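You operate a simulated robot arm through the tools that you are given. There is no shell and no other tool. Be economical: measure what you need, move in short steps, check, and stop when the job is done.

The job below is to be done with a simulated robot arm. You get a single attempt, and the scene is never put back.

## Task
Push the left bench drawer shut. Put the red sample tin from the bench top on the top of the jug table and the yellow sample tin on the left top shelf over the bench. Fetch the bolt and stand it on the left tool shelf over the bench. Take the change pulley from the top of the sample table and leave it on the middle of the sample table. Put one of the rubber balls from the top of the sample table on the top of the oil bench. Fetch the sieve card and set it on the lower shelf of the shelving. Pull the cup hatch open. The order is free. Set down upright: bolt.

The check looks at the end state, three seconds after you hand in, the way a careful person would. Anything else that was tipped, shoved, dropped, spilled or broken makes it a failure.

## Robot
A 6-joint arm with a two-finger gripper on a trunk, on a base that drives. Base frame: it is fixed to the floor where the robot stands at the start and does not move with it; the origin is under the middle of the robot, x ahead of it, y to its left, z up. Readings come in mm, degrees, newtons and seconds.
With the tool pointing down near the work surface it reaches from about 580 to 660 mm from the robot's upright axis, wherever it stands. Its first joint turns from -166.0 to 166.0 degrees. Places, roughly: bolt (4x3x6 cm) [700, -1300, 700]; change pulley [-250, -2000, 750]; cup hatch [-2300, -400, 700]; left bench drawer [700, 0, 700]; left tool shelf over the bench (92x13 cm) [1000, 860, 1180]; left top shelf over the bench (92x16 cm) [980, 860, 1560]; lower shelf of the shelving (109x22 cm) [-2200, 1200, 1360]; middle of the sample table [-1000, -1900, 800]; rubber ball (5x5x5 cm) [-300, -1900, 800]; sample tin [1000, 0, 1000]; sieve card [-1500, -2000, 750]; top of the jug table [-1100, -300, 800]; top of the oil bench (25x40 cm) [-3420, 600, 740]. Payload 1.66 kg.
Tool frame: the origin (TCP) lies between the finger pads and is the grasp point; the fingertips stand 16 mm ahead of it; z points along the fingers, y is the line along which they close. The gripper opens to 111 mm. The gripper's body begins 104 mm behind the TCP.
Orientation is that of the tool frame in the base frame, as a unit quaternion [w, x, y, z]. With the fingers straight down and closing along the base's y, the tool's x points along the base's -x, its y along +y and its z along -z.

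## Interface
- The arm moves only by the tool step_arm. Its argument "moves" is a list of rows, each an object (a shift or turn left out is 0, a gripper value left out holds the last) with "rot": the turn, a rotation vector about the base's x, y, z in degrees, a list of three; "slide": the shift along the base's x, y, z in mm, a list of three; "jaw": the gripper command, from -1 (shut) to 1 (fully open), values between in proportion. In form: [{"rot": [rx, ry, rz], "slide": [dx, dy, dz], "jaw": jaw}, ...]. A call has 1 to 20 rows; each row shifts and turns the commanded pose from where the row before left it. A row lasts 0.2 s, in which the tool goes at most 50 mm and 8.6 degrees; a call with a longer step from one row to the next is refused whole, and so is a gripper value outside its range. A pose out of reach is approached as far as the arm can. The call stops where the force on the tool passes 40 N (or 10 N more than at its start, if that is more) or the arm is blocked; 0.2 s more then pass. Each finger halts on what it meets, pressing with about 23 N; the grip force reading is that of the motor and also rises with nothing between the fingers. The clock runs only during rows and for 0.2 s after the last one: add rows that do not move to give the fingers time. It gives the time, the measured TCP pose, the force on the tool (base axes), the opening and the grip force at its end, in the units of the frame above (readings bear some noise), with the torque about the TCP (base axes, N m) and any sound that the robot's microphone picked up.
- Cameras (640 x 400 px; columns grow to the right, rows downward): "scene" is now at [2.4, 132.3, 1656.2]; the picture's right is [-0.93, -0.37, 0.00], its down [-0.33, 0.84, -0.43] and it looks along [0.16, -0.40, -0.90] (base axes); focal length 242 px, centre (320, 200). "wrist" rides on the gripper at [70, 14, -143] in the tool frame; the picture's right is [-0.19, 0.98, 0.00], its down [-0.87, -0.17, -0.47] and it looks along [-0.46, -0.09, 0.88] (tool axes); focal length 230 px, centre (320, 200). There is no depth. A picture from a camera that has moved, and an enlarged one, comes with that camera's place and axes in the base frame and with its lens.
- snapshot(camera): a new picture of that camera. It takes no simulated time.
- lift_body(by): slides the trunk up (or, below 0, down) by that many mm; the arm and the scene camera ride with it, the base frame stays. It gives what a move gives, with no picture.
- steer(legs): drives the robot by 1 to 6 legs, each [ahead, left, turn to the left] in mm, mm and degrees, along the robot's own axes; the way and the turn of a leg run together, so that a leg with both is an arc; at most 1500 mm and 180 degrees a leg. The arm and the cameras ride along, it lands a little off, and it stops where it bumps. It gives what a move gives.
- aim_head(pan, tilt): turns the head with the scene camera to pan (to the left, within 120 degrees either way) and tilt (down, from -29 to 69), counted from straight ahead of the robot. It gives what a move gives.
- close_up(camera, box): a new picture of the part [left, top, right, bottom] of that camera's present view, enlarged. It takes no simulated time.
- hand_in(): hands the job in; it is judged then, once.

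Work in short steps. Places have to be worked out from the pictures, the camera data and where the tool is seen: move nearer, look again, correct. Check each grasp and each placing, and mend what went wrong. You have 207 turns and 180 pictures in all, those below and enlarged ones among them. Open the gripper and draw the arm clear of the work before you hand the job in, unless the task says otherwise.

The tools are called after "Request:" as a command line: name --argument value ..., lists and objects as JSON in quotes. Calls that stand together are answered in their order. step_arm: Moves the arm, as the interface text tells. Its arguments: {"type":"object","properties":{"moves":{"type":"array"}},"required":["moves"]} The other tools are called the same way: lift_body (by) slides the trunk up or down; steer (legs) drives the base; aim_head (pan, tilt) turns the head that bears the scene camera; snapshot (camera) takes a picture; close_up (camera, box) takes an enlarged picture of a part of a camera's view; hand_in () hands the job in.

At the start:

```text
time: 0.0
position: [502.3, 120.0, 1097.6]
orientation: [0.0, -0.001, 1.0, 0.0]
force: [-0.2, -0.2, -0.2]
wrist_torque: [0.01, -0.03, 0.0]
finger_gap: 110.9
finger_force: 0.1
trunk travel left (down, up): [-275.0, 315.0]
robot x, y, heading: [-0.3, -1.8, 0.2]
head pan, tilt: [-68.6, 64.5]
```

scene: 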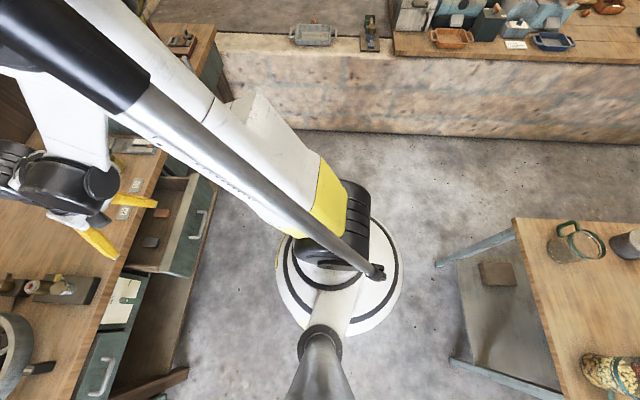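
wrist: 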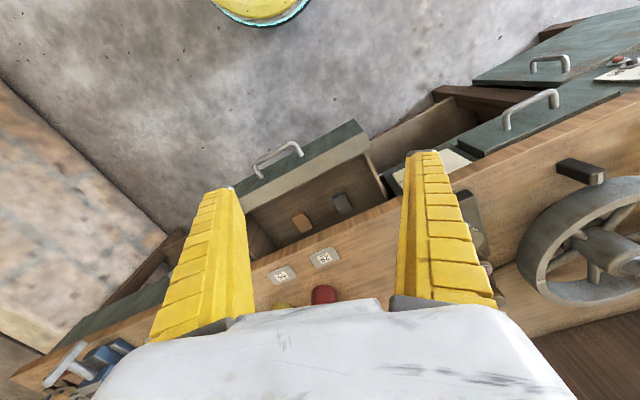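

I start by looking ahead at the bench with the head camera.

Request:
aim_head --pan 0 --tilt 35

Request:
snapshot --camera "scene"

```text
time: 1.4
position: [502.0, 120.2, 1097.8]
orientation: [0.0, 0.0, 1.0, 0.0]
force: [0.9, -1.0, -0.3]
wrist_torque: [0.0, 0.0, 0.01]
finger_gap: 111.0
finger_force: 0.0
trunk travel left (down, up): [-275.0, 315.0]
robot x, y, heading: [-0.8, 0.3, -0.1]
head pan, tilt: [0.0, 35.0]
```

```text
177 pictures are left
camera scene: at [68.1, 189.2, 1695.5], right [0.0, -1.0, 0.0], down [-0.57, 0.0, -0.82], along [0.82, 0.0, -0.57], focal length 242 px, centre (320, 200)
```

scene: 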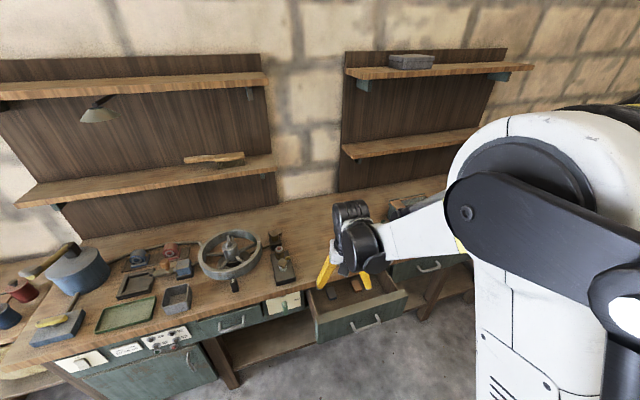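

The open drawer is the one near y≈20. I survey the surroundings to the other sides.

Request:
aim_head --pan -60 --tilt 30

Request:
snapshot --camera "scene"

Request:
aim_head --pan -118 --tilt 25

Request:
snapshot --camera "scene"

Request:
aim_head --pan 118 --tilt 25

Request:
snapshot --camera "scene"

Request:
aim_head --pan 60 --tilt 30

Request:
snapshot --camera "scene"

```text
time: 2.7
position: [502.3, 120.1, 1097.8]
orientation: [0.0, 0.001, 1.0, -0.001]
force: [0.1, 0.6, -0.1]
wrist_torque: [-0.01, -0.01, -0.01]
finger_gap: 111.1
finger_force: 0.1
trunk travel left (down, up): [-275.0, 315.0]
robot x, y, heading: [-2.4, -1.2, 0.1]
head pan, tilt: [-60.0, 30.0]
```

```text
176 pictures are left
camera scene: at [25.3, 111.0, 1703.3], right [-0.87, -0.5, 0.0], down [-0.25, 0.43, -0.87], along [0.43, -0.75, -0.5], focal length 242 px, centre (320, 200)
```

scene: 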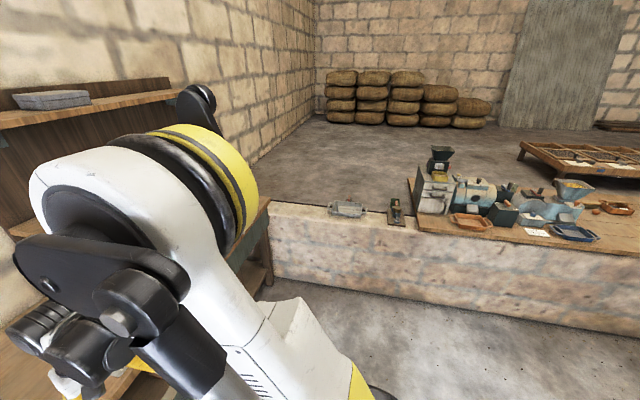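

```text
time: 4.0
position: [501.7, 120.2, 1097.4]
orientation: [-0.001, 0.0, 1.0, -0.001]
force: [1.1, 0.4, -0.6]
wrist_torque: [-0.04, 0.0, -0.02]
finger_gap: 110.9
finger_force: 0.1
trunk travel left (down, up): [-275.0, 315.0]
robot x, y, heading: [-1.5, 0.1, 0.2]
head pan, tilt: [-118.0, 25.0]
```

```text
175 pictures are left
camera scene: at [-63.2, 107.9, 1711.3], right [-0.88, 0.47, 0.0], down [0.2, 0.37, -0.91], along [-0.42, -0.8, -0.42], focal length 242 px, centre (320, 200)
```

scene: 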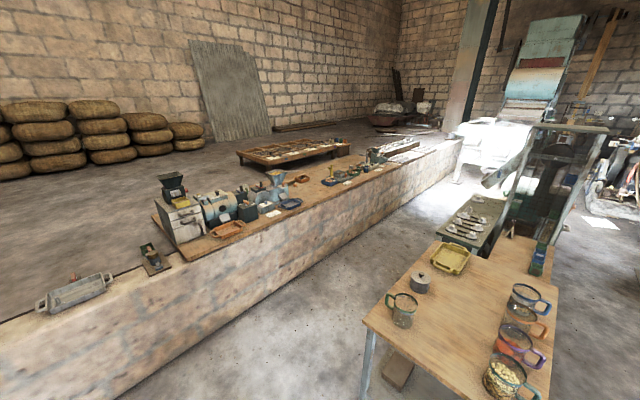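

```text
time: 7.3
position: [502.8, 120.8, 1097.2]
orientation: [0.0, -0.001, 1.0, -0.001]
force: [-0.8, 0.3, 1.2]
wrist_torque: [0.02, -0.01, -0.01]
finger_gap: 111.1
finger_force: 0.0
trunk travel left (down, up): [-275.0, 315.0]
robot x, y, heading: [-1.7, 0.6, -0.0]
head pan, tilt: [118.0, 25.0]
```

```text
174 pictures are left
camera scene: at [-63.2, 270.7, 1711.3], right [0.88, 0.47, 0.0], down [0.2, -0.37, -0.91], along [-0.43, 0.8, -0.42], focal length 242 px, centre (320, 200)
```

scene: 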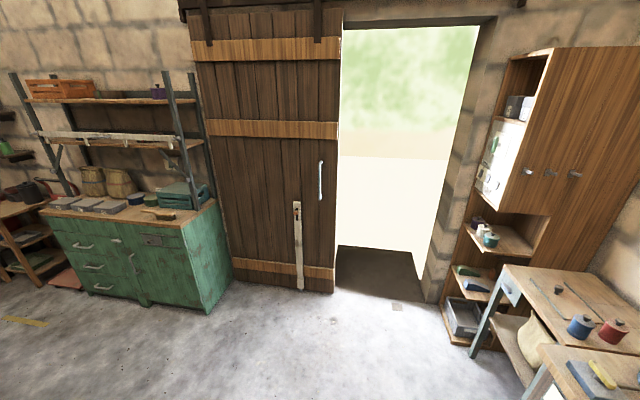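

```text
time: 8.6
position: [503.5, 120.4, 1097.2]
orientation: [0.0, 0.0, 1.0, 0.0]
force: [0.0, -0.9, -0.1]
wrist_torque: [-0.01, -0.01, -0.01]
finger_gap: 110.9
finger_force: 0.0
trunk travel left (down, up): [-275.0, 315.0]
robot x, y, heading: [3.2, 5.0, 0.1]
head pan, tilt: [60.0, 30.0]
```

```text
173 pictures are left
camera scene: at [25.1, 267.7, 1703.4], right [0.87, -0.5, 0.0], down [-0.25, -0.43, -0.87], along [0.43, 0.75, -0.5], focal length 242 px, centre (320, 200)
```

scene: 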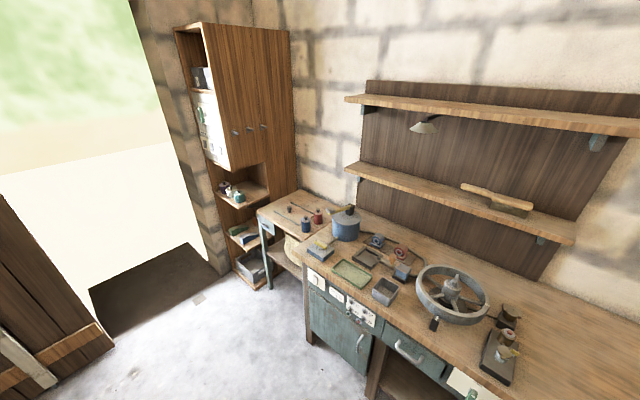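

Now enlarged looks at the wall/table items to the south and at the bench tins.

Request:
aim_head --pan -75 --tilt 30

Request:
close_up --camera "scene" --box '[220, 140, 420, 265]'

Request:
close_up --camera "scene" --box '[330, 130, 530, 255]'

Request:
close_up --camera "wrist" --box '[220, 200, 480, 362]'

```text
time: 10.8
position: [501.3, 119.0, 1097.4]
orientation: [0.001, -0.001, 1.0, -0.001]
force: [-0.3, -0.6, -0.2]
wrist_torque: [0.0, -0.02, 0.01]
finger_gap: 110.9
finger_force: 0.1
trunk travel left (down, up): [-275.0, 315.0]
robot x, y, heading: [-2.0, 1.2, -0.2]
head pan, tilt: [-75.0, 30.0]
```

```text
3.20 times, centred on (320, 202) of scene
camera zoom: at [3.5, 102.0, 1703.3], right [-0.97, -0.26, 0.0], down [-0.13, 0.48, -0.87], along [0.22, -0.84, -0.5], focal length 773 px, centre (320, 192)
```

zoom: 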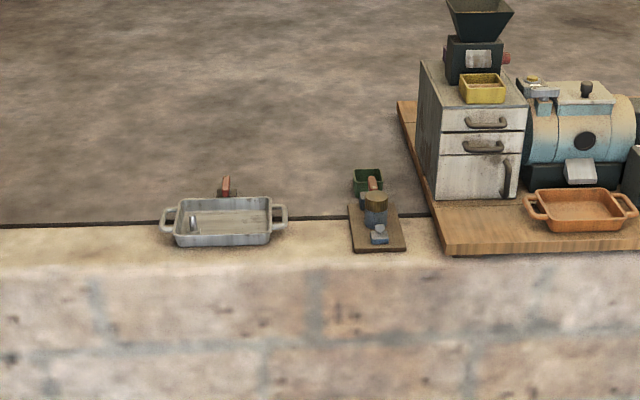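

```text
3.20 times, centred on (430, 192) of scene
camera zoom: at [3.5, 102.0, 1703.3], right [-0.97, -0.26, 0.0], down [-0.13, 0.48, -0.87], along [0.22, -0.84, -0.5], focal length 773 px, centre (-32, 224)
```

zoom: 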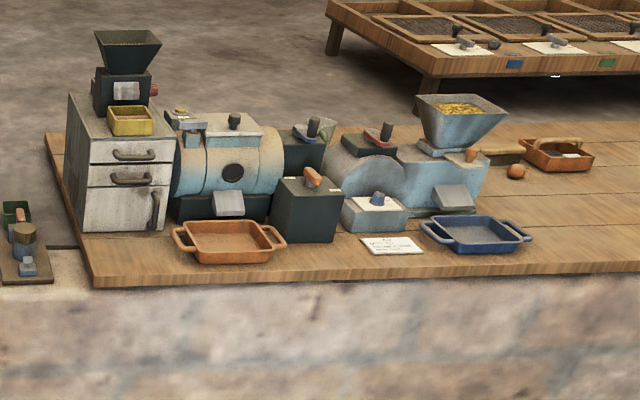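

```text
2.46 times, centred on (350, 281) of wrist
camera zoom: at [431.7, 132.0, 1239.4], right [0.19, 0.98, 0.0], down [0.87, -0.17, 0.47], along [0.46, -0.09, -0.88], focal length 566 px, centre (246, 1)
```

zoom: 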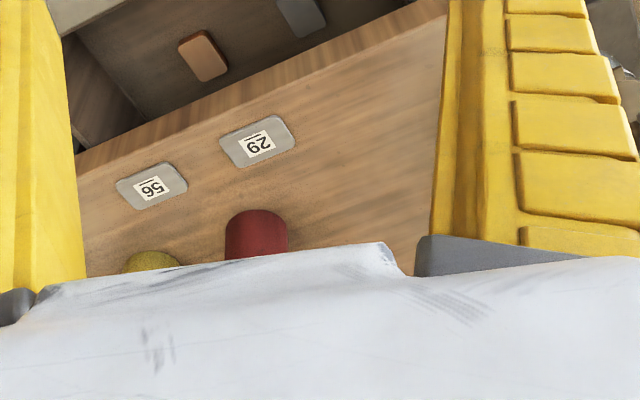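

The bench runs at a slant (about 17°) to the base axes. I look down at the drawer and bench top more closely to measure.

Request:
aim_head --pan 0 --tilt 55

Request:
snapshot --camera "scene"

Request:
close_up --camera "scene" --box '[220, 60, 460, 210]'

```text
time: 12.2
position: [501.4, 121.2, 1097.5]
orientation: [0.0, 0.0, 1.0, 0.0]
force: [0.0, -0.2, 0.8]
wrist_torque: [-0.01, 0.02, 0.03]
finger_gap: 110.7
finger_force: 0.0
trunk travel left (down, up): [-275.0, 315.0]
robot x, y, heading: [2.1, -1.3, 0.2]
head pan, tilt: [0.0, 55.0]
```

```text
169 pictures are left
camera scene: at [52.1, 189.2, 1667.3], right [0.0, -1.0, 0.0], down [-0.82, 0.0, -0.57], along [0.57, 0.0, -0.82], focal length 242 px, centre (320, 200)
```

scene: 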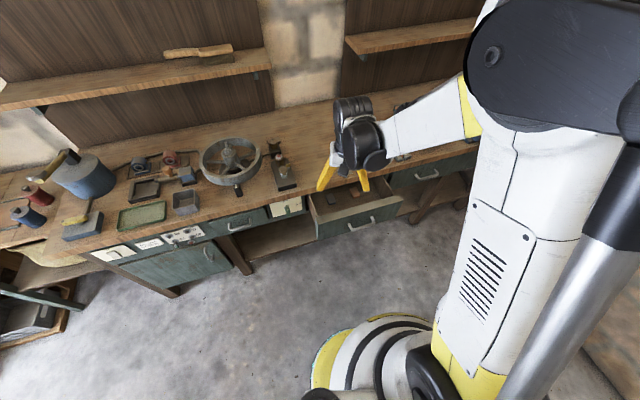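

```text
2.67 times, centred on (340, 135) of scene
camera zoom: at [52.1, 189.2, 1667.3], right [0.0, -1.0, 0.0], down [-0.82, 0.0, -0.57], along [0.57, 0.0, -0.82], focal length 644 px, centre (267, 373)
```

zoom: 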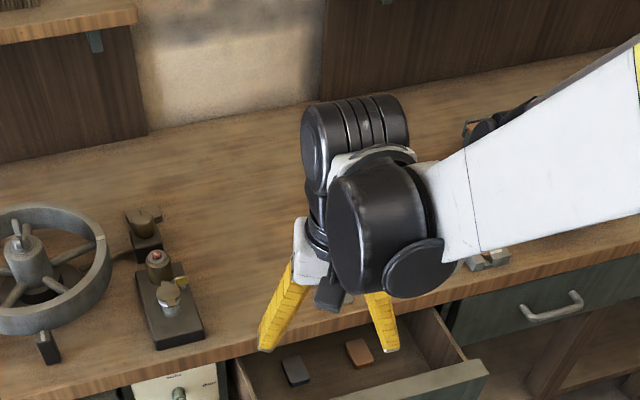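

The drawer front runs about (524,191)→(635,-112). I turn to face the bench squarely and step back a little so I can push from the front.

Request:
steer --legs '[[0, 0, 17], [-130, -130, 0]]'

Request:
snapshot --camera "wrist"

Request:
snapshot --camera "scene"

```text
time: 14.7
position: [356.1, 100.5, 1097.9]
orientation: [0.0, -0.147, 0.989, 0.0]
force: [-1.1, 0.1, -0.2]
wrist_torque: [0.02, -0.03, 0.03]
finger_gap: 110.9
finger_force: 0.0
trunk travel left (down, up): [-275.0, 315.0]
robot x, y, heading: [-92.0, -156.7, 16.7]
head pan, tilt: [0.0, 55.0]
```

```text
167 pictures are left
camera wrist: at [285.4, 91.6, 1239.7], right [-0.1, 0.99, 0.0], down [0.88, 0.09, 0.47], along [0.47, 0.05, -0.88], focal length 230 px, centre (320, 200)
```

wrist: 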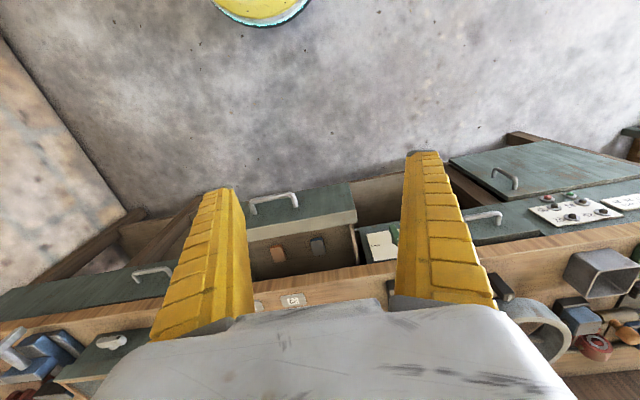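

```text
166 pictures are left
camera scene: at [-94.4, 36.2, 1667.5], right [0.29, -0.96, 0.0], down [-0.78, -0.24, -0.57], along [0.55, 0.17, -0.82], focal length 242 px, centre (320, 200)
```

scene: 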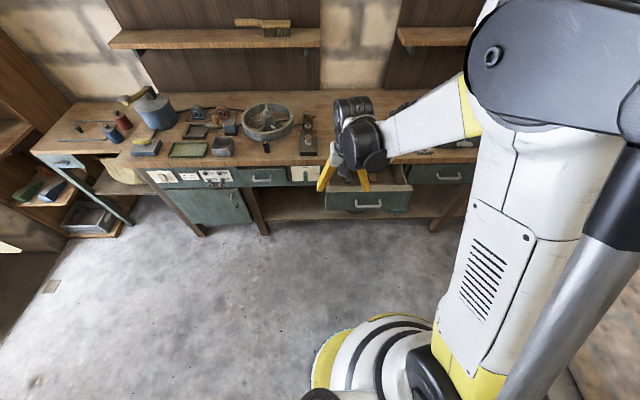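

Handle is about (633,12,660), bench heading nearer 22°. I turn a bit more and approach.

Request:
steer --legs '[[0, 0, 5], [70, -90, 0]]'

Request:
snapshot --camera "scene"

Request:
snapshot --camera "wrist"

```text
time: 16.4
position: [429.9, 83.4, 1097.0]
orientation: [0.0, -0.19, 0.982, 0.0]
force: [-0.3, -0.6, 0.0]
wrist_torque: [0.03, 0.05, 0.01]
finger_gap: 110.7
finger_force: 0.1
trunk travel left (down, up): [-275.0, 315.0]
robot x, y, heading: [3.7, -216.2, 21.8]
head pan, tilt: [0.0, 55.0]
```

```text
165 pictures are left
camera scene: at [-13.4, -21.2, 1667.4], right [0.37, -0.93, 0.0], down [-0.76, -0.3, -0.57], along [0.53, 0.21, -0.82], focal length 242 px, centre (320, 200)
```

scene: 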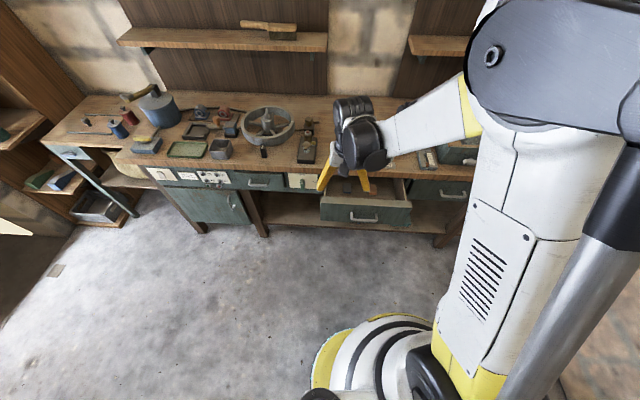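

```text
164 pictures are left
camera wrist: at [359.4, 67.5, 1239.2], right [-0.19, 0.98, 0.0], down [0.87, 0.17, 0.47], along [0.46, 0.09, -0.88], focal length 230 px, centre (320, 200)
```

wrist: 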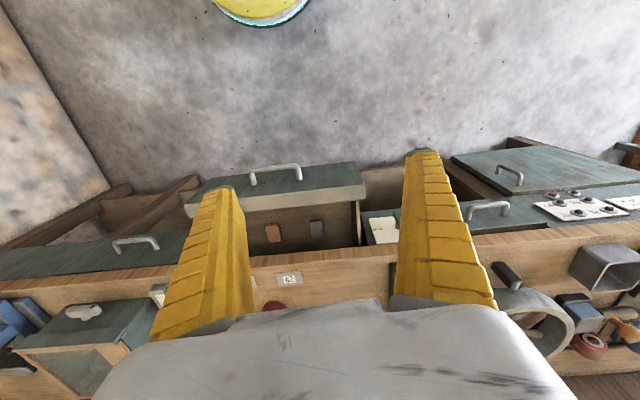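

Triangulated handle ≈ (585, 0, 721). I back up 50 mm for room, shut the fingers and lower the tool ahead of the handle.

Request:
steer --legs '[[-50, 0, 0]]'

Request:
step_arm --moves '[{"slide": [38, -21, 0], "jaw": -1}, {"slide": [38, -21, 0]}, {"slide": [38, -21, 0]}, {"slide": [32, -21, 0]}, {"slide": [0, 0, 0]}]'

```text
time: 17.3
position: [380.2, 65.6, 1099.2]
orientation: [0.001, -0.19, 0.982, 0.001]
force: [-0.6, -0.2, 0.5]
wrist_torque: [-0.01, -0.07, 0.02]
finger_gap: 111.0
finger_force: 0.1
trunk travel left (down, up): [-275.0, 315.0]
robot x, y, heading: [-38.4, -233.9, 21.9]
head pan, tilt: [0.0, 55.0]
```

```text
time: 18.5
position: [528.0, -19.1, 1096.9]
orientation: [0.0, -0.19, 0.982, 0.0]
force: [0.2, 0.0, -1.0]
wrist_torque: [0.0, -0.02, 0.02]
finger_gap: 0.1
finger_force: 23.5
trunk travel left (down, up): [-275.0, 315.0]
robot x, y, heading: [-37.9, -231.7, 22.0]
head pan, tilt: [0.0, 55.0]
```

Tool is ahead of the handle; lower it in two parts.

Request:
step_arm --moves '[{"slide": [0, 0, -48]}, {"slide": [0, 0, -48]}, {"slide": [0, 0, -48]}, {"slide": [0, 0, -48]}, {"slide": [0, 0, 0]}]'

Request:
snapshot --camera "scene"

Request:
snapshot --camera "wrist"

```text
time: 19.7
position: [527.2, -20.4, 903.2]
orientation: [0.0, -0.19, 0.982, 0.0]
force: [0.1, -0.2, 1.1]
wrist_torque: [0.0, 0.01, -0.02]
finger_gap: 0.0
finger_force: 22.5
trunk travel left (down, up): [-275.0, 315.0]
robot x, y, heading: [-35.4, -234.8, 21.7]
head pan, tilt: [0.0, 55.0]
```

```text
163 pictures are left
camera scene: at [-61.5, -38.9, 1667.4], right [0.37, -0.93, 0.0], down [-0.76, -0.31, -0.57], along [0.53, 0.21, -0.82], focal length 242 px, centre (320, 200)
```

scene: 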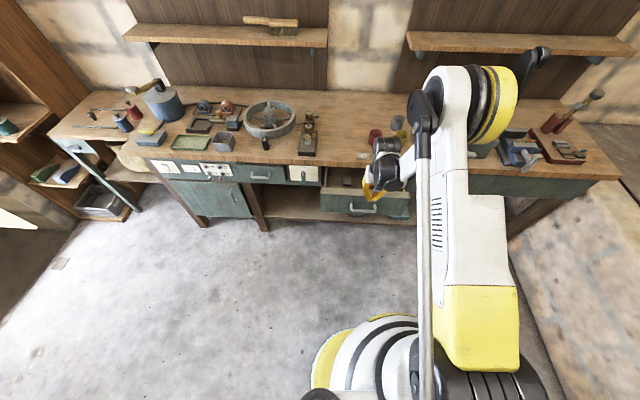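

```text
162 pictures are left
camera wrist: at [456.1, -35.2, 1045.3], right [-0.19, 0.98, 0.0], down [0.87, 0.17, 0.47], along [0.46, 0.09, -0.88], focal length 230 px, centre (320, 200)
```

wrist: 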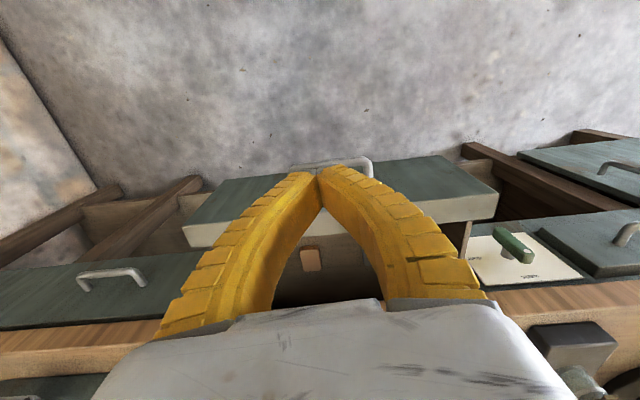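

The tool line passes ~40 mm in front of the handle. Lower to handle height with a small shift to its middle.

Request:
step_arm --moves '[{"slide": [-6, 16, -40]}, {"slide": [-2, 3, -45]}, {"slide": [0, 0, -45]}, {"slide": [0, 0, -45]}, {"slide": [0, 0, 0]}]'

Request:
snapshot --camera "wrist"

Request:
close_up --camera "scene" --box '[290, 100, 490, 225]'

```text
time: 20.9
position: [516.9, -0.5, 737.5]
orientation: [0.001, -0.19, 0.982, 0.0]
force: [0.1, 0.5, 0.4]
wrist_torque: [0.02, 0.03, 0.0]
finger_gap: 0.0
finger_force: 22.9
out of reach, approached as far as the arm can: row 4
trunk travel left (down, up): [-275.0, 315.0]
robot x, y, heading: [-36.0, -231.7, 21.8]
head pan, tilt: [0.0, 55.0]
```

```text
161 pictures are left
camera wrist: at [447.1, -16.3, 879.9], right [-0.19, 0.98, 0.0], down [0.87, 0.17, 0.47], along [0.46, 0.09, -0.88], focal length 230 px, centre (320, 200)
```

wrist: 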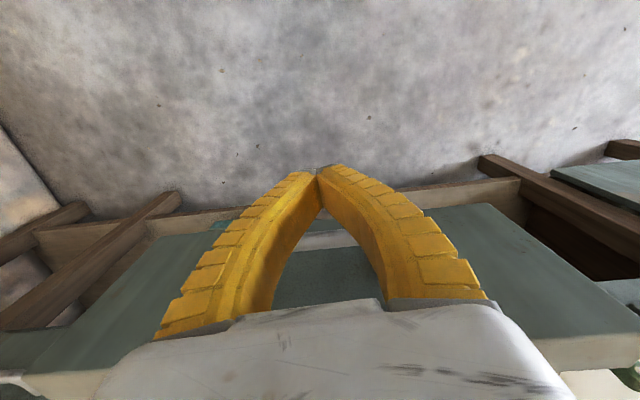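

```text
3.20 times, centred on (390, 162) of scene
camera zoom: at [-60.9, -38.7, 1667.3], right [0.37, -0.93, 0.0], down [-0.76, -0.31, -0.57], along [0.53, 0.21, -0.82], focal length 773 px, centre (96, 320)
```

zoom: 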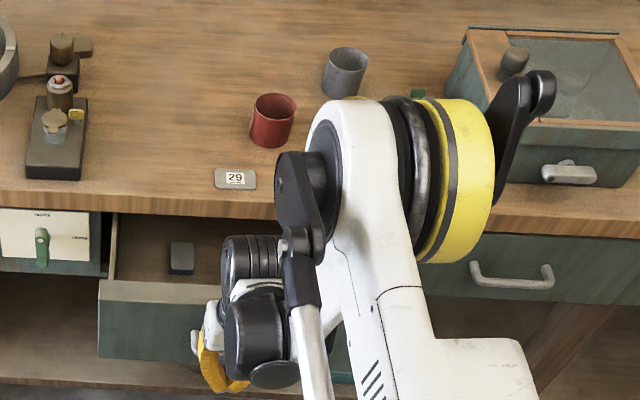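

Fingers are ~45 mm before the handle. I lower the trunk 25 mm and drive forward gently to push.

Request:
lift_body --by -25

Request:
steer --legs '[[70, 0, 0]]'

Request:
snapshot --camera "wrist"

Request:
close_up --camera "scene" --box '[290, 100, 490, 225]'

```text
time: 21.6
position: [517.1, -2.0, 713.6]
orientation: [0.0, -0.189, 0.982, -0.001]
force: [0.3, 0.0, 0.3]
wrist_torque: [-0.03, 0.05, 0.03]
finger_gap: 0.0
finger_force: 22.7
trunk travel left (down, up): [-250.0, 340.0]
robot x, y, heading: [-41.3, -236.7, 22.0]
head pan, tilt: [0.0, 55.0]
```

```text
time: 22.7
position: [583.2, 24.9, 711.7]
orientation: [0.0, -0.19, 0.982, 0.0]
force: [0.5, 0.0, 0.0]
wrist_torque: [-0.04, 0.03, 0.0]
finger_gap: 0.0
finger_force: 23.5
trunk travel left (down, up): [-250.0, 340.0]
robot x, y, heading: [25.2, -206.4, 22.1]
head pan, tilt: [0.0, 55.0]
```

```text
159 pictures are left
camera wrist: at [512.9, 9.9, 854.8], right [-0.19, 0.98, 0.0], down [0.87, 0.17, 0.47], along [0.46, 0.09, -0.88], focal length 230 px, centre (320, 200)
```

wrist: 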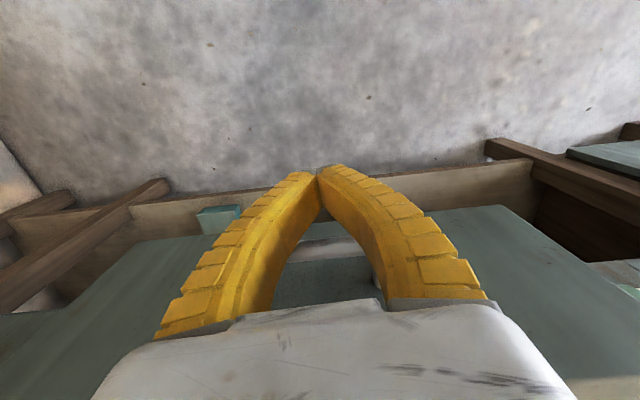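

```text
3.20 times, centred on (390, 162) of scene
camera zoom: at [5.3, -12.1, 1642.2], right [0.37, -0.93, 0.0], down [-0.76, -0.31, -0.57], along [0.53, 0.21, -0.82], focal length 773 px, centre (96, 320)
```

zoom: 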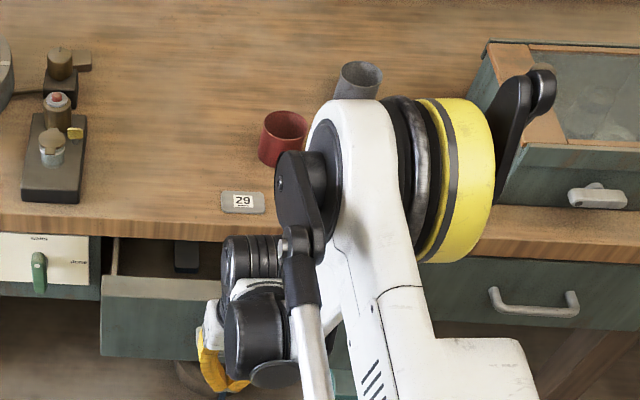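

The drawer front seems to be moving in with the fingers; continue forward.

Request:
steer --legs '[[60, 0, 0]]'

Request:
snapshot --camera "scene"

```text
time: 23.6
position: [638.3, 47.1, 712.6]
orientation: [-0.001, -0.189, 0.982, 0.001]
force: [0.4, 0.0, -0.6]
wrist_torque: [-0.01, 0.0, -0.01]
finger_gap: 0.0
finger_force: 22.7
trunk travel left (down, up): [-250.0, 340.0]
robot x, y, heading: [81.0, -187.1, 22.0]
head pan, tilt: [0.0, 55.0]
```

```text
157 pictures are left
camera scene: at [60.5, 10.1, 1642.2], right [0.37, -0.93, 0.0], down [-0.76, -0.31, -0.57], along [0.53, 0.21, -0.82], focal length 242 px, centre (320, 200)
```

scene: 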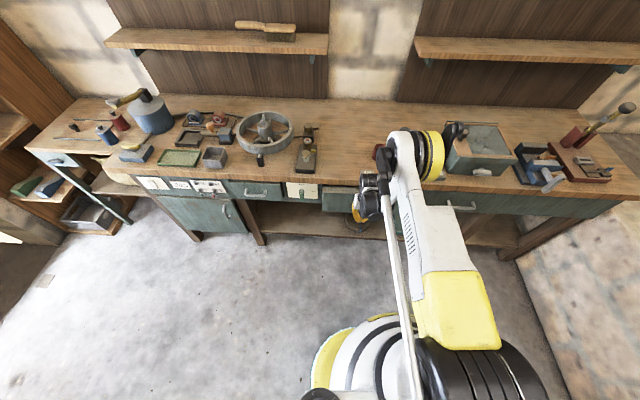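

Drawer nearly closed. Finish with small arm steps that sense the end stop.

Request:
step_arm --moves '[{"slide": [9.3, 3.7, 0]}, {"slide": [9.3, 3.7, 0]}, {"slide": [9.3, 3.7, 0]}, {"slide": [9.3, 3.7, 0]}, {"slide": [9.3, 3.7, 0]}, {"slide": [9.3, 3.7, 0]}]'

Request:
close_up --camera "scene" --box '[220, 130, 420, 255]'

```text
time: 25.1
position: [681.2, 66.0, 732.0]
orientation: [-0.003, -0.189, 0.982, 0.0]
force: [-6.1, -2.7, 0.5]
wrist_torque: [0.24, -0.66, -0.09]
finger_gap: 0.0
finger_force: 23.0
out of reach, approached as far as the arm can: row 2, 3, 4, 5, 6
trunk travel left (down, up): [-250.0, 340.0]
robot x, y, heading: [81.2, -187.2, 21.8]
head pan, tilt: [0.0, 55.0]
stopped in row 6: the force on the tool passed its limit at 43 N (the readings are from after the stop); the commanded pose is now the measured one
```

```text
3.20 times, centred on (320, 192) of scene
camera zoom: at [58.5, 9.3, 1642.4], right [0.37, -0.93, 0.0], down [-0.76, -0.31, -0.57], along [0.53, 0.21, -0.82], focal length 773 px, centre (320, 224)
```

zoom: 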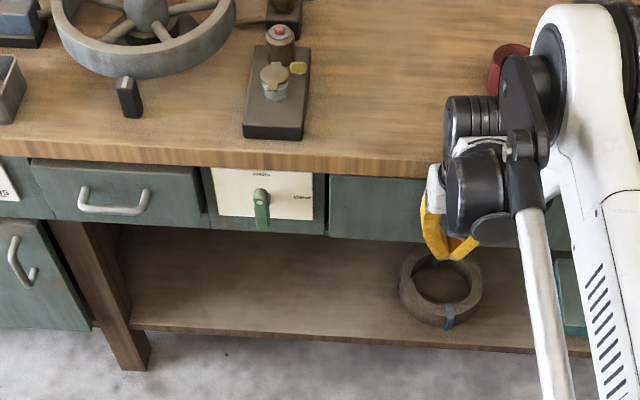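

The drawer met its stop and looks flush. Back away, open the gripper and raise the arm to look at the tins.

Request:
steer --legs '[[-120, 0, 0]]'

Request:
step_arm --moves '[{"slide": [0, 0, 48], "jaw": 1}, {"slide": [0, 0, 48]}, {"slide": [0, 0, 48]}, {"slide": [0, 0, 48]}, {"slide": [0, 0, 48]}, {"slide": [0, 0, 48]}, {"slide": [0, 0, 48]}, {"slide": [0, 0, 48]}]'

Request:
snapshot --camera "scene"

Request:
snapshot --camera "wrist"

```text
time: 26.3
position: [571.3, 20.3, 732.6]
orientation: [-0.001, -0.189, 0.982, 0.001]
force: [-0.2, -0.9, 0.3]
wrist_torque: [0.04, 0.0, 0.0]
finger_gap: 0.2
finger_force: 23.3
trunk travel left (down, up): [-250.0, 340.0]
robot x, y, heading: [-29.1, -229.9, 21.8]
head pan, tilt: [0.0, 55.0]
```

```text
time: 28.1
position: [571.2, 18.6, 1117.8]
orientation: [-0.001, -0.189, 0.982, 0.0]
force: [0.9, -1.0, 0.7]
wrist_torque: [0.03, -0.03, -0.03]
finger_gap: 110.8
finger_force: 0.1
trunk travel left (down, up): [-250.0, 340.0]
robot x, y, heading: [-28.7, -228.6, 21.9]
head pan, tilt: [0.0, 55.0]
```

```text
155 pictures are left
camera scene: at [-52.5, -35.4, 1642.4], right [0.37, -0.93, 0.0], down [-0.76, -0.3, -0.57], along [0.53, 0.21, -0.82], focal length 242 px, centre (320, 200)
```

scene: 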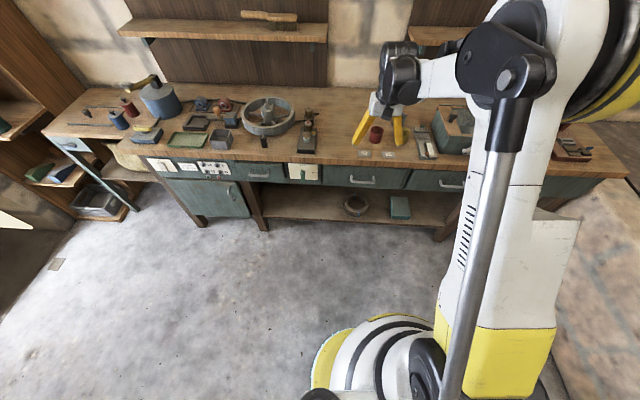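

```text
154 pictures are left
camera wrist: at [501.3, 3.4, 1259.7], right [-0.19, 0.98, 0.0], down [0.87, 0.17, 0.47], along [0.46, 0.09, -0.88], focal length 230 px, centre (320, 200)
```

wrist: 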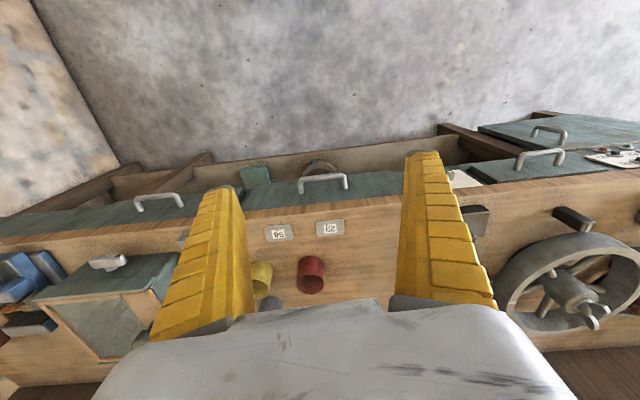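

Enlarge the tins.

Request:
close_up --camera "wrist" --box '[220, 210, 420, 335]'

Request:
close_up --camera "scene" --box '[320, 80, 480, 180]'

```text
3.20 times, centred on (320, 272) of wrist
camera zoom: at [501.3, 3.4, 1259.7], right [-0.19, 0.98, 0.0], down [0.87, 0.17, 0.47], along [0.46, 0.09, -0.88], focal length 736 px, centre (320, -32)
```

zoom: 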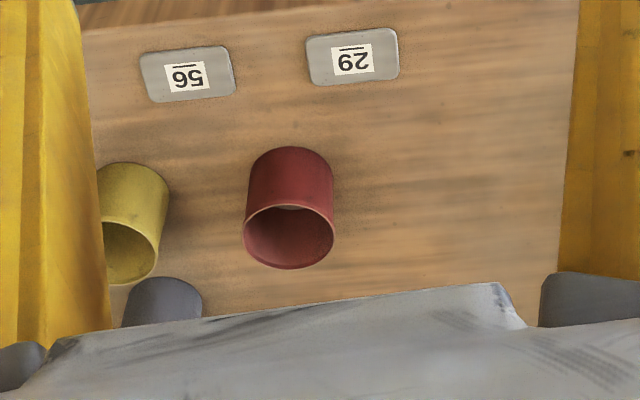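

```text
4.00 times, centred on (400, 130) of scene
camera zoom: at [-52.5, -35.4, 1642.4], right [0.37, -0.93, 0.0], down [-0.76, -0.3, -0.57], along [0.53, 0.21, -0.82], focal length 967 px, centre (0, 480)
```

zoom: 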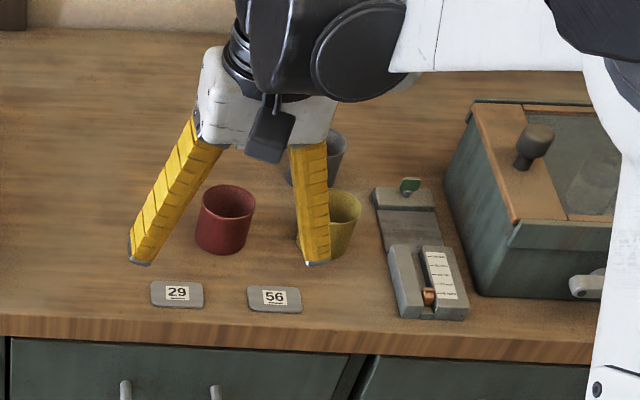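

Red tin is around (940–970, 70). I drive nearer with the tool raised, then look again.

Request:
steer --legs '[[300, 0, 0]]'

Request:
step_arm --moves '[{"slide": [20, -25, -30]}, {"slide": [10, -15, -30]}, {"slide": [0, 0, 0]}]'

Request:
snapshot --camera "scene"

Request:
snapshot --camera "wrist"

```text
time: 30.2
position: [852.8, 131.5, 1115.6]
orientation: [-0.002, -0.188, 0.982, 0.0]
force: [0.2, -0.2, 1.0]
wrist_torque: [-0.01, 0.04, -0.03]
finger_gap: 111.0
finger_force: 0.0
trunk travel left (down, up): [-250.0, 340.0]
robot x, y, heading: [248.3, -113.0, 21.8]
head pan, tilt: [0.0, 55.0]
```

```text
time: 31.0
position: [881.7, 90.6, 1055.9]
orientation: [-0.001, -0.188, 0.982, 0.0]
force: [0.5, 1.1, -0.2]
wrist_torque: [0.0, 0.0, 0.02]
finger_gap: 111.2
finger_force: 0.0
trunk travel left (down, up): [-250.0, 340.0]
robot x, y, heading: [252.5, -120.1, 22.0]
head pan, tilt: [0.0, 55.0]
```

```text
151 pictures are left
camera scene: at [228.8, 77.5, 1642.3], right [0.37, -0.93, 0.0], down [-0.76, -0.3, -0.57], along [0.53, 0.21, -0.82], focal length 242 px, centre (320, 200)
```

scene: 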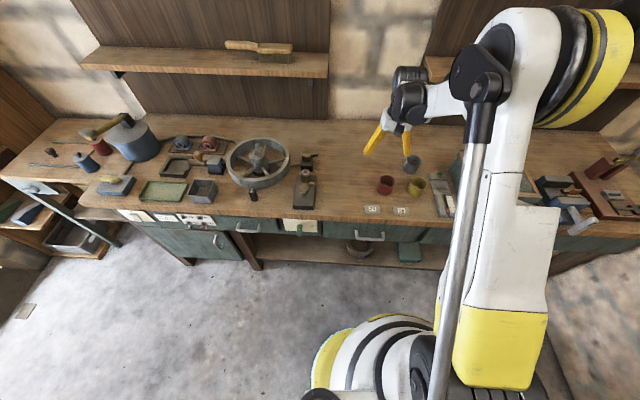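

```text
150 pictures are left
camera wrist: at [812.5, 76.1, 1198.0], right [-0.19, 0.98, 0.0], down [0.87, 0.17, 0.47], along [0.46, 0.09, -0.88], focal length 230 px, centre (320, 200)
```

wrist: 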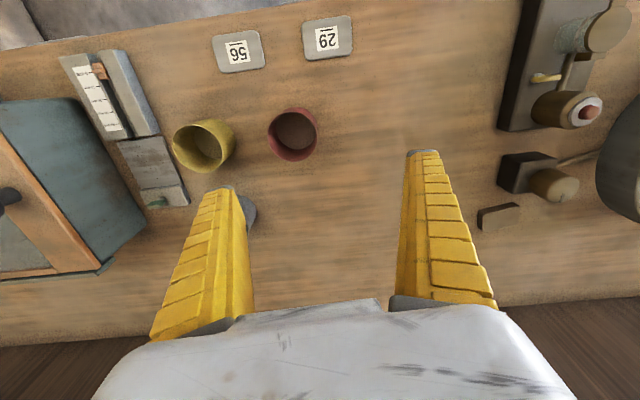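

Two wrist views agree: red rim at (875,58,923), bench top ≈863, yellow rim ≈ (910,-48). Drive 40 mm nearer and then position above red.

Request:
steer --legs '[[40, 0, 0]]'

Request:
step_arm --moves '[{"slide": [-22, -24, 0]}, {"slide": [-22, -24, -20]}, {"slide": [0, 0, -40]}, {"slide": [0, 0, 0]}]'

Request:
snapshot --camera "wrist"

```text
time: 31.9
position: [920.1, 106.8, 1053.9]
orientation: [-0.002, -0.19, 0.982, -0.001]
force: [-0.3, -0.2, 0.1]
wrist_torque: [-0.01, 0.07, 0.0]
finger_gap: 111.0
finger_force: 0.2
trunk travel left (down, up): [-250.0, 340.0]
robot x, y, heading: [287.6, -103.2, 21.8]
head pan, tilt: [0.0, 55.0]
```

```text
time: 32.9
position: [875.4, 60.3, 995.8]
orientation: [-0.002, -0.189, 0.982, 0.0]
force: [0.0, 0.0, -0.9]
wrist_torque: [0.01, 0.0, -0.01]
finger_gap: 110.8
finger_force: 0.0
trunk travel left (down, up): [-250.0, 340.0]
robot x, y, heading: [292.6, -101.5, 22.1]
head pan, tilt: [0.0, 55.0]
```

```text
149 pictures are left
camera wrist: at [806.2, 45.8, 1138.4], right [-0.19, 0.98, 0.0], down [0.87, 0.17, 0.47], along [0.46, 0.09, -0.88], focal length 230 px, centre (320, 200)
```

wrist: 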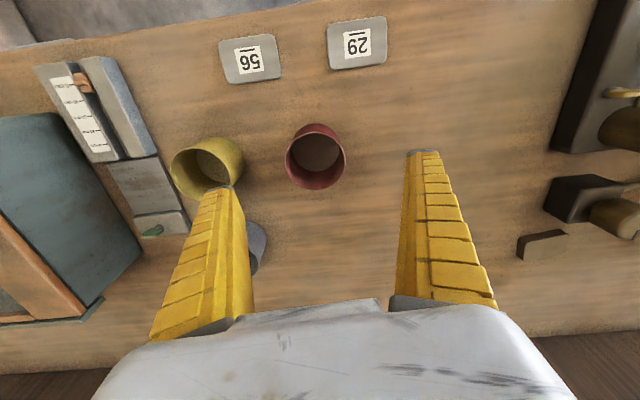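

Tin centre ≈ (874,54). Lower around it and close.

Request:
step_arm --moves '[{"slide": [-1, -5, -35]}, {"slide": [0, 0, -35]}, {"slide": [0, 0, -32]}, {"jaw": 0}, {"jaw": -1}, {}, {}]'

Request:
snapshot --camera "wrist"

```text
time: 34.5
position: [872.6, 56.4, 893.7]
orientation: [-0.002, -0.189, 0.982, -0.001]
force: [-0.1, -0.1, 0.2]
wrist_torque: [0.01, -0.02, 0.01]
finger_gap: 51.8
finger_force: 22.8
trunk travel left (down, up): [-250.0, 340.0]
robot x, y, heading: [284.2, -100.5, 21.9]
head pan, tilt: [0.0, 55.0]
```

```text
148 pictures are left
camera wrist: at [803.0, 41.5, 1035.9], right [-0.19, 0.98, 0.0], down [0.87, 0.17, 0.47], along [0.46, 0.09, -0.88], focal length 230 px, centre (320, 200)
```

wrist: 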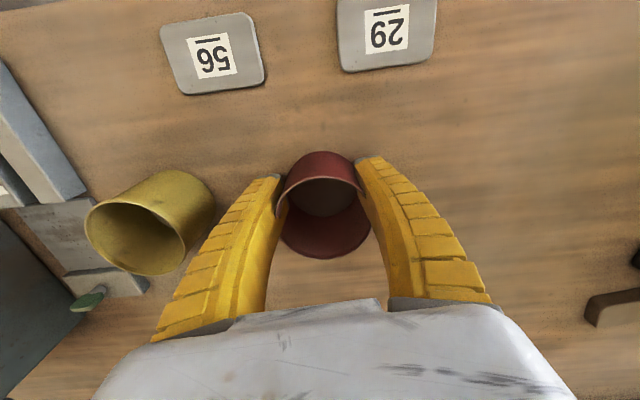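

Red tin held (52 mm). Lift, back away, and turn toward the jug table.

Request:
step_arm --moves '[{"slide": [0, 0, 40]}, {"slide": [0, 0, 50]}, {"slide": [0, 0, 50]}, {"slide": [0, 0, 50]}, {"slide": [0, 0, 50]}]'

Request:
steer --legs '[[-300, 0, 0], [0, 0, 155]]'

Request:
aim_head --pan 0 --tilt 40

Request:
snapshot --camera "scene"

Request:
snapshot --camera "wrist"

```text
time: 35.7
position: [874.8, 52.9, 1134.9]
orientation: [-0.002, -0.189, 0.982, 0.0]
force: [0.7, 0.3, -1.5]
wrist_torque: [0.01, 0.0, 0.0]
finger_gap: 51.0
finger_force: 23.0
trunk travel left (down, up): [-250.0, 340.0]
robot x, y, heading: [290.1, -102.8, 21.9]
head pan, tilt: [0.0, 55.0]
```

```text
time: 44.1
position: [-591.6, -98.8, 1134.3]
orientation: [0.0, 0.999, -0.039, 0.002]
force: [0.1, -0.8, -0.9]
wrist_torque: [-0.02, 0.0, 0.0]
finger_gap: 50.2
finger_force: 23.6
trunk travel left (down, up): [-250.0, 340.0]
robot x, y, heading: [4.5, -218.1, 175.5]
head pan, tilt: [0.0, 55.0]
```

```text
time: 44.8
position: [-591.7, -98.2, 1134.7]
orientation: [-0.001, 0.999, -0.039, 0.002]
force: [0.2, 0.5, -0.4]
wrist_torque: [0.02, -0.01, -0.03]
finger_gap: 49.9
finger_force: 22.8
trunk travel left (down, up): [-250.0, 340.0]
robot x, y, heading: [3.0, -220.2, 175.6]
head pan, tilt: [0.0, 40.0]
```

```text
147 pictures are left
camera scene: at [-76.3, -402.9, 1662.9], right [0.08, 1.0, 0.0], down [0.64, -0.05, -0.77], along [-0.76, 0.06, -0.64], focal length 242 px, centre (320, 200)
```

scene: 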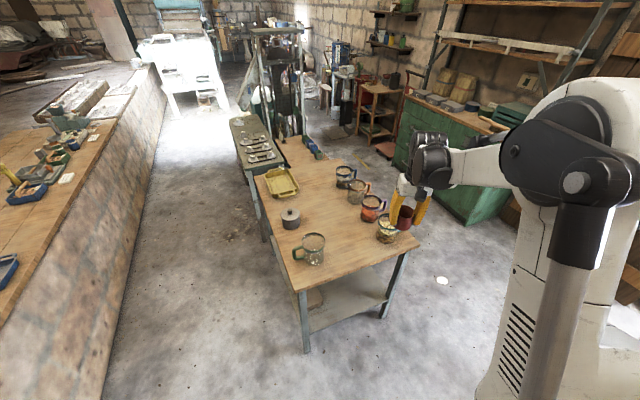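

```text
146 pictures are left
camera wrist: at [-524.3, -118.8, 1276.8], right [-0.27, -0.96, 0.0], down [-0.85, 0.23, 0.47], along [-0.45, 0.13, -0.88], focal length 230 px, centre (320, 200)
```

wrist: 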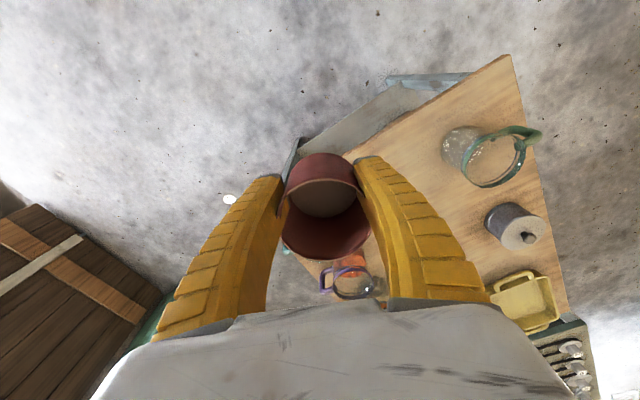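

The jug table is turned ~18°; its free middle is about (-860,-235). Drive to face it squarely.

Request:
steer --legs '[[0, 0, 22], [208, -240, 0]]'

Request:
snapshot --camera "scene"

Request:
snapshot --camera "wrist"

```text
time: 48.1
position: [-867.3, -160.7, 1133.4]
orientation: [-0.001, 0.989, 0.148, 0.003]
force: [0.1, -0.3, -0.4]
wrist_torque: [0.01, -0.03, 0.02]
finger_gap: 49.5
finger_force: 22.4
trunk travel left (down, up): [-250.0, 340.0]
robot x, y, heading: [-271.1, -53.1, -162.7]
head pan, tilt: [0.0, 40.0]
```

```text
145 pictures are left
camera scene: at [-277.0, -255.1, 1663.0], right [-0.29, 0.96, 0.0], down [0.61, 0.19, -0.77], along [-0.73, -0.23, -0.64], focal length 242 px, centre (320, 200)
```

scene: 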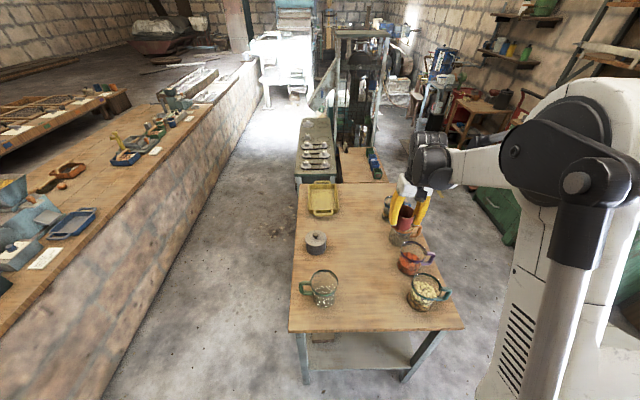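

```text
144 pictures are left
camera wrist: at [-798.1, -155.1, 1276.6], right [0.11, -0.99, 0.0], down [-0.88, -0.09, 0.47], along [-0.47, -0.05, -0.88], focal length 230 px, centre (320, 200)
```

wrist: 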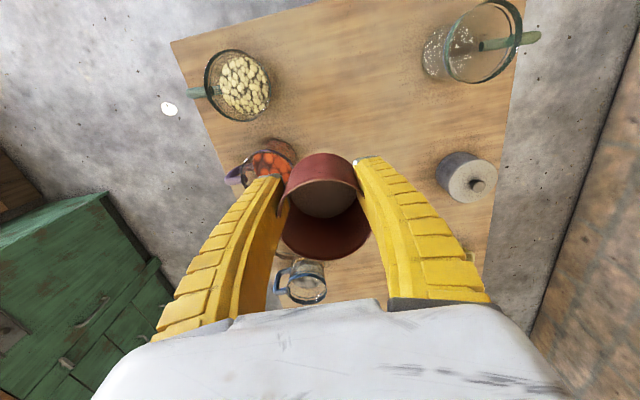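

Table height ≈772; target (-860,-222) is clear of all jugs. Move over and lower.

Request:
step_arm --moves '[{"slide": [3, -30, -20]}, {"slide": [4, -31, -40]}, {"slide": [0, 0, -50]}, {"slide": [0, 0, -50]}, {"slide": [0, 0, -50]}, {"slide": [0, 0, -50]}, {"slide": [0, 0, 0]}]'

Request:
snapshot --camera "wrist"

Request:
snapshot --camera "scene"

```text
refused: row 2 steps farther than a row can; nothing moved
```

```text
143 pictures are left
camera wrist: at [-798.1, -155.1, 1276.6], right [0.11, -0.99, 0.0], down [-0.88, -0.09, 0.47], along [-0.47, -0.05, -0.88], focal length 230 px, centre (320, 200)
```

wrist: 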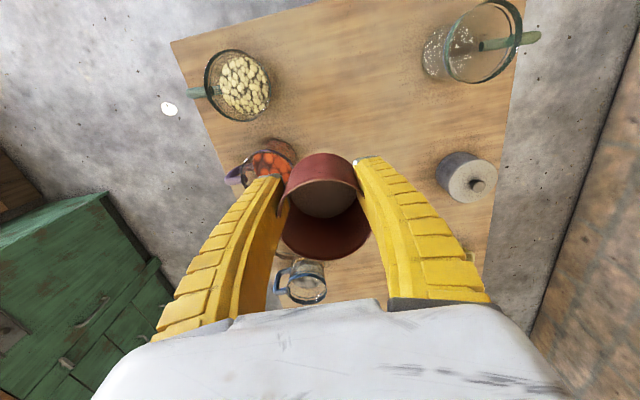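

```text
142 pictures are left
camera scene: at [-277.0, -255.1, 1663.0], right [-0.29, 0.96, 0.0], down [0.61, 0.19, -0.77], along [-0.73, -0.23, -0.64], focal length 242 px, centre (320, 200)
```

scene: 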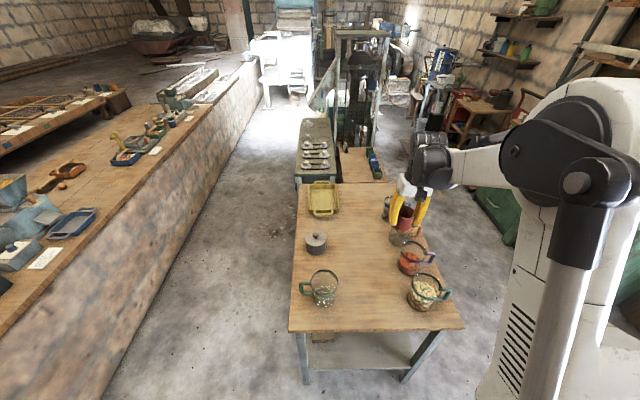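

A row was too long; repeat with shorter ones.

Request:
step_arm --moves '[{"slide": [3, -30, -20]}, {"slide": [4, -31, -30]}, {"slide": [0, 0, -48]}, {"slide": [0, 0, -48]}, {"slide": [0, 0, -48]}, {"slide": [0, 0, -48]}, {"slide": [0, 0, -20]}, {"slide": [0, 0, 0]}]'

Request:
snapshot --camera "wrist"

Request:
snapshot --camera "scene"

```text
time: 49.9
position: [-860.2, -220.8, 871.9]
orientation: [0.0, 0.989, 0.147, 0.001]
force: [-0.3, -0.4, -0.8]
wrist_torque: [-0.01, -0.02, -0.02]
finger_gap: 49.4
finger_force: 23.0
trunk travel left (down, up): [-250.0, 340.0]
robot x, y, heading: [-268.5, -53.8, -162.6]
head pan, tilt: [0.0, 40.0]
```

```text
141 pictures are left
camera wrist: at [-791.1, -215.6, 1014.1], right [0.11, -0.99, 0.0], down [-0.88, -0.09, 0.47], along [-0.47, -0.05, -0.88], focal length 230 px, centre (320, 200)
```

wrist: 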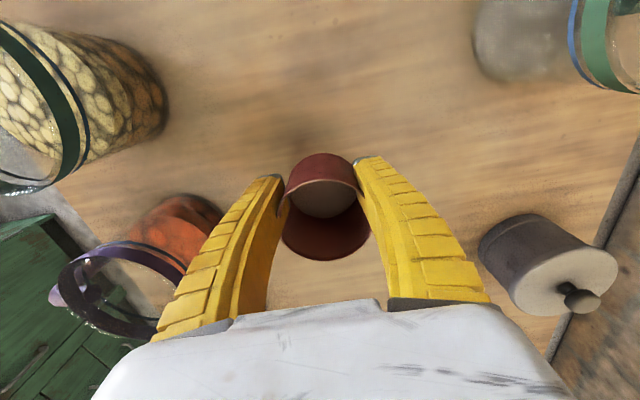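

```text
140 pictures are left
camera scene: at [-276.0, -255.5, 1663.0], right [-0.29, 0.96, 0.0], down [0.61, 0.19, -0.77], along [-0.73, -0.22, -0.64], focal length 242 px, centre (320, 200)
```

scene: 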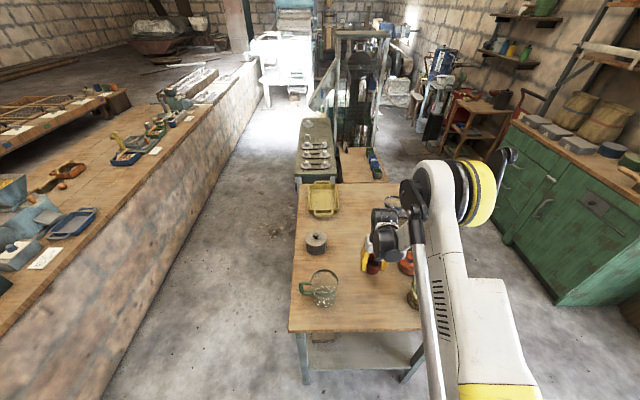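

All clear around. Lower to the table with fine steps at the end.

Request:
step_arm --moves '[{"slide": [0, 0, -40]}, {"slide": [0, 0, -20]}, {"slide": [0, 0, -4]}, {"slide": [0, 0, -3]}, {}]'

Request:
snapshot --camera "wrist"

```text
time: 51.1
position: [-859.0, -220.6, 805.6]
orientation: [-0.001, 0.989, 0.148, 0.002]
force: [-1.5, 4.2, 18.3]
wrist_torque: [0.04, 0.16, 0.05]
finger_gap: 53.2
finger_force: 22.8
trunk travel left (down, up): [-250.0, 340.0]
robot x, y, heading: [-270.6, -52.3, -162.8]
head pan, tilt: [0.0, 40.0]
```

```text
139 pictures are left
camera wrist: at [-789.7, -215.2, 948.2], right [0.11, -0.99, 0.0], down [-0.88, -0.09, 0.47], along [-0.47, -0.05, -0.88], focal length 230 px, centre (320, 200)
```

wrist: 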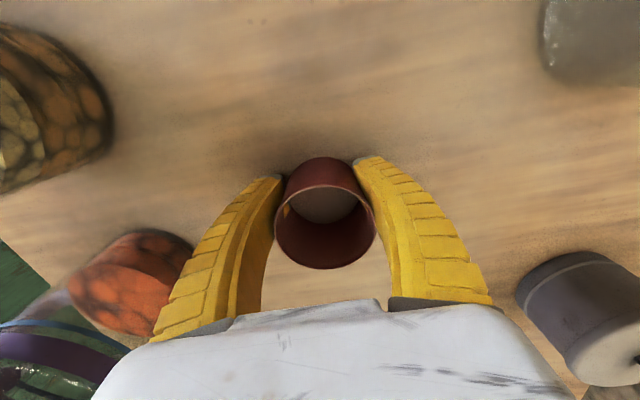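

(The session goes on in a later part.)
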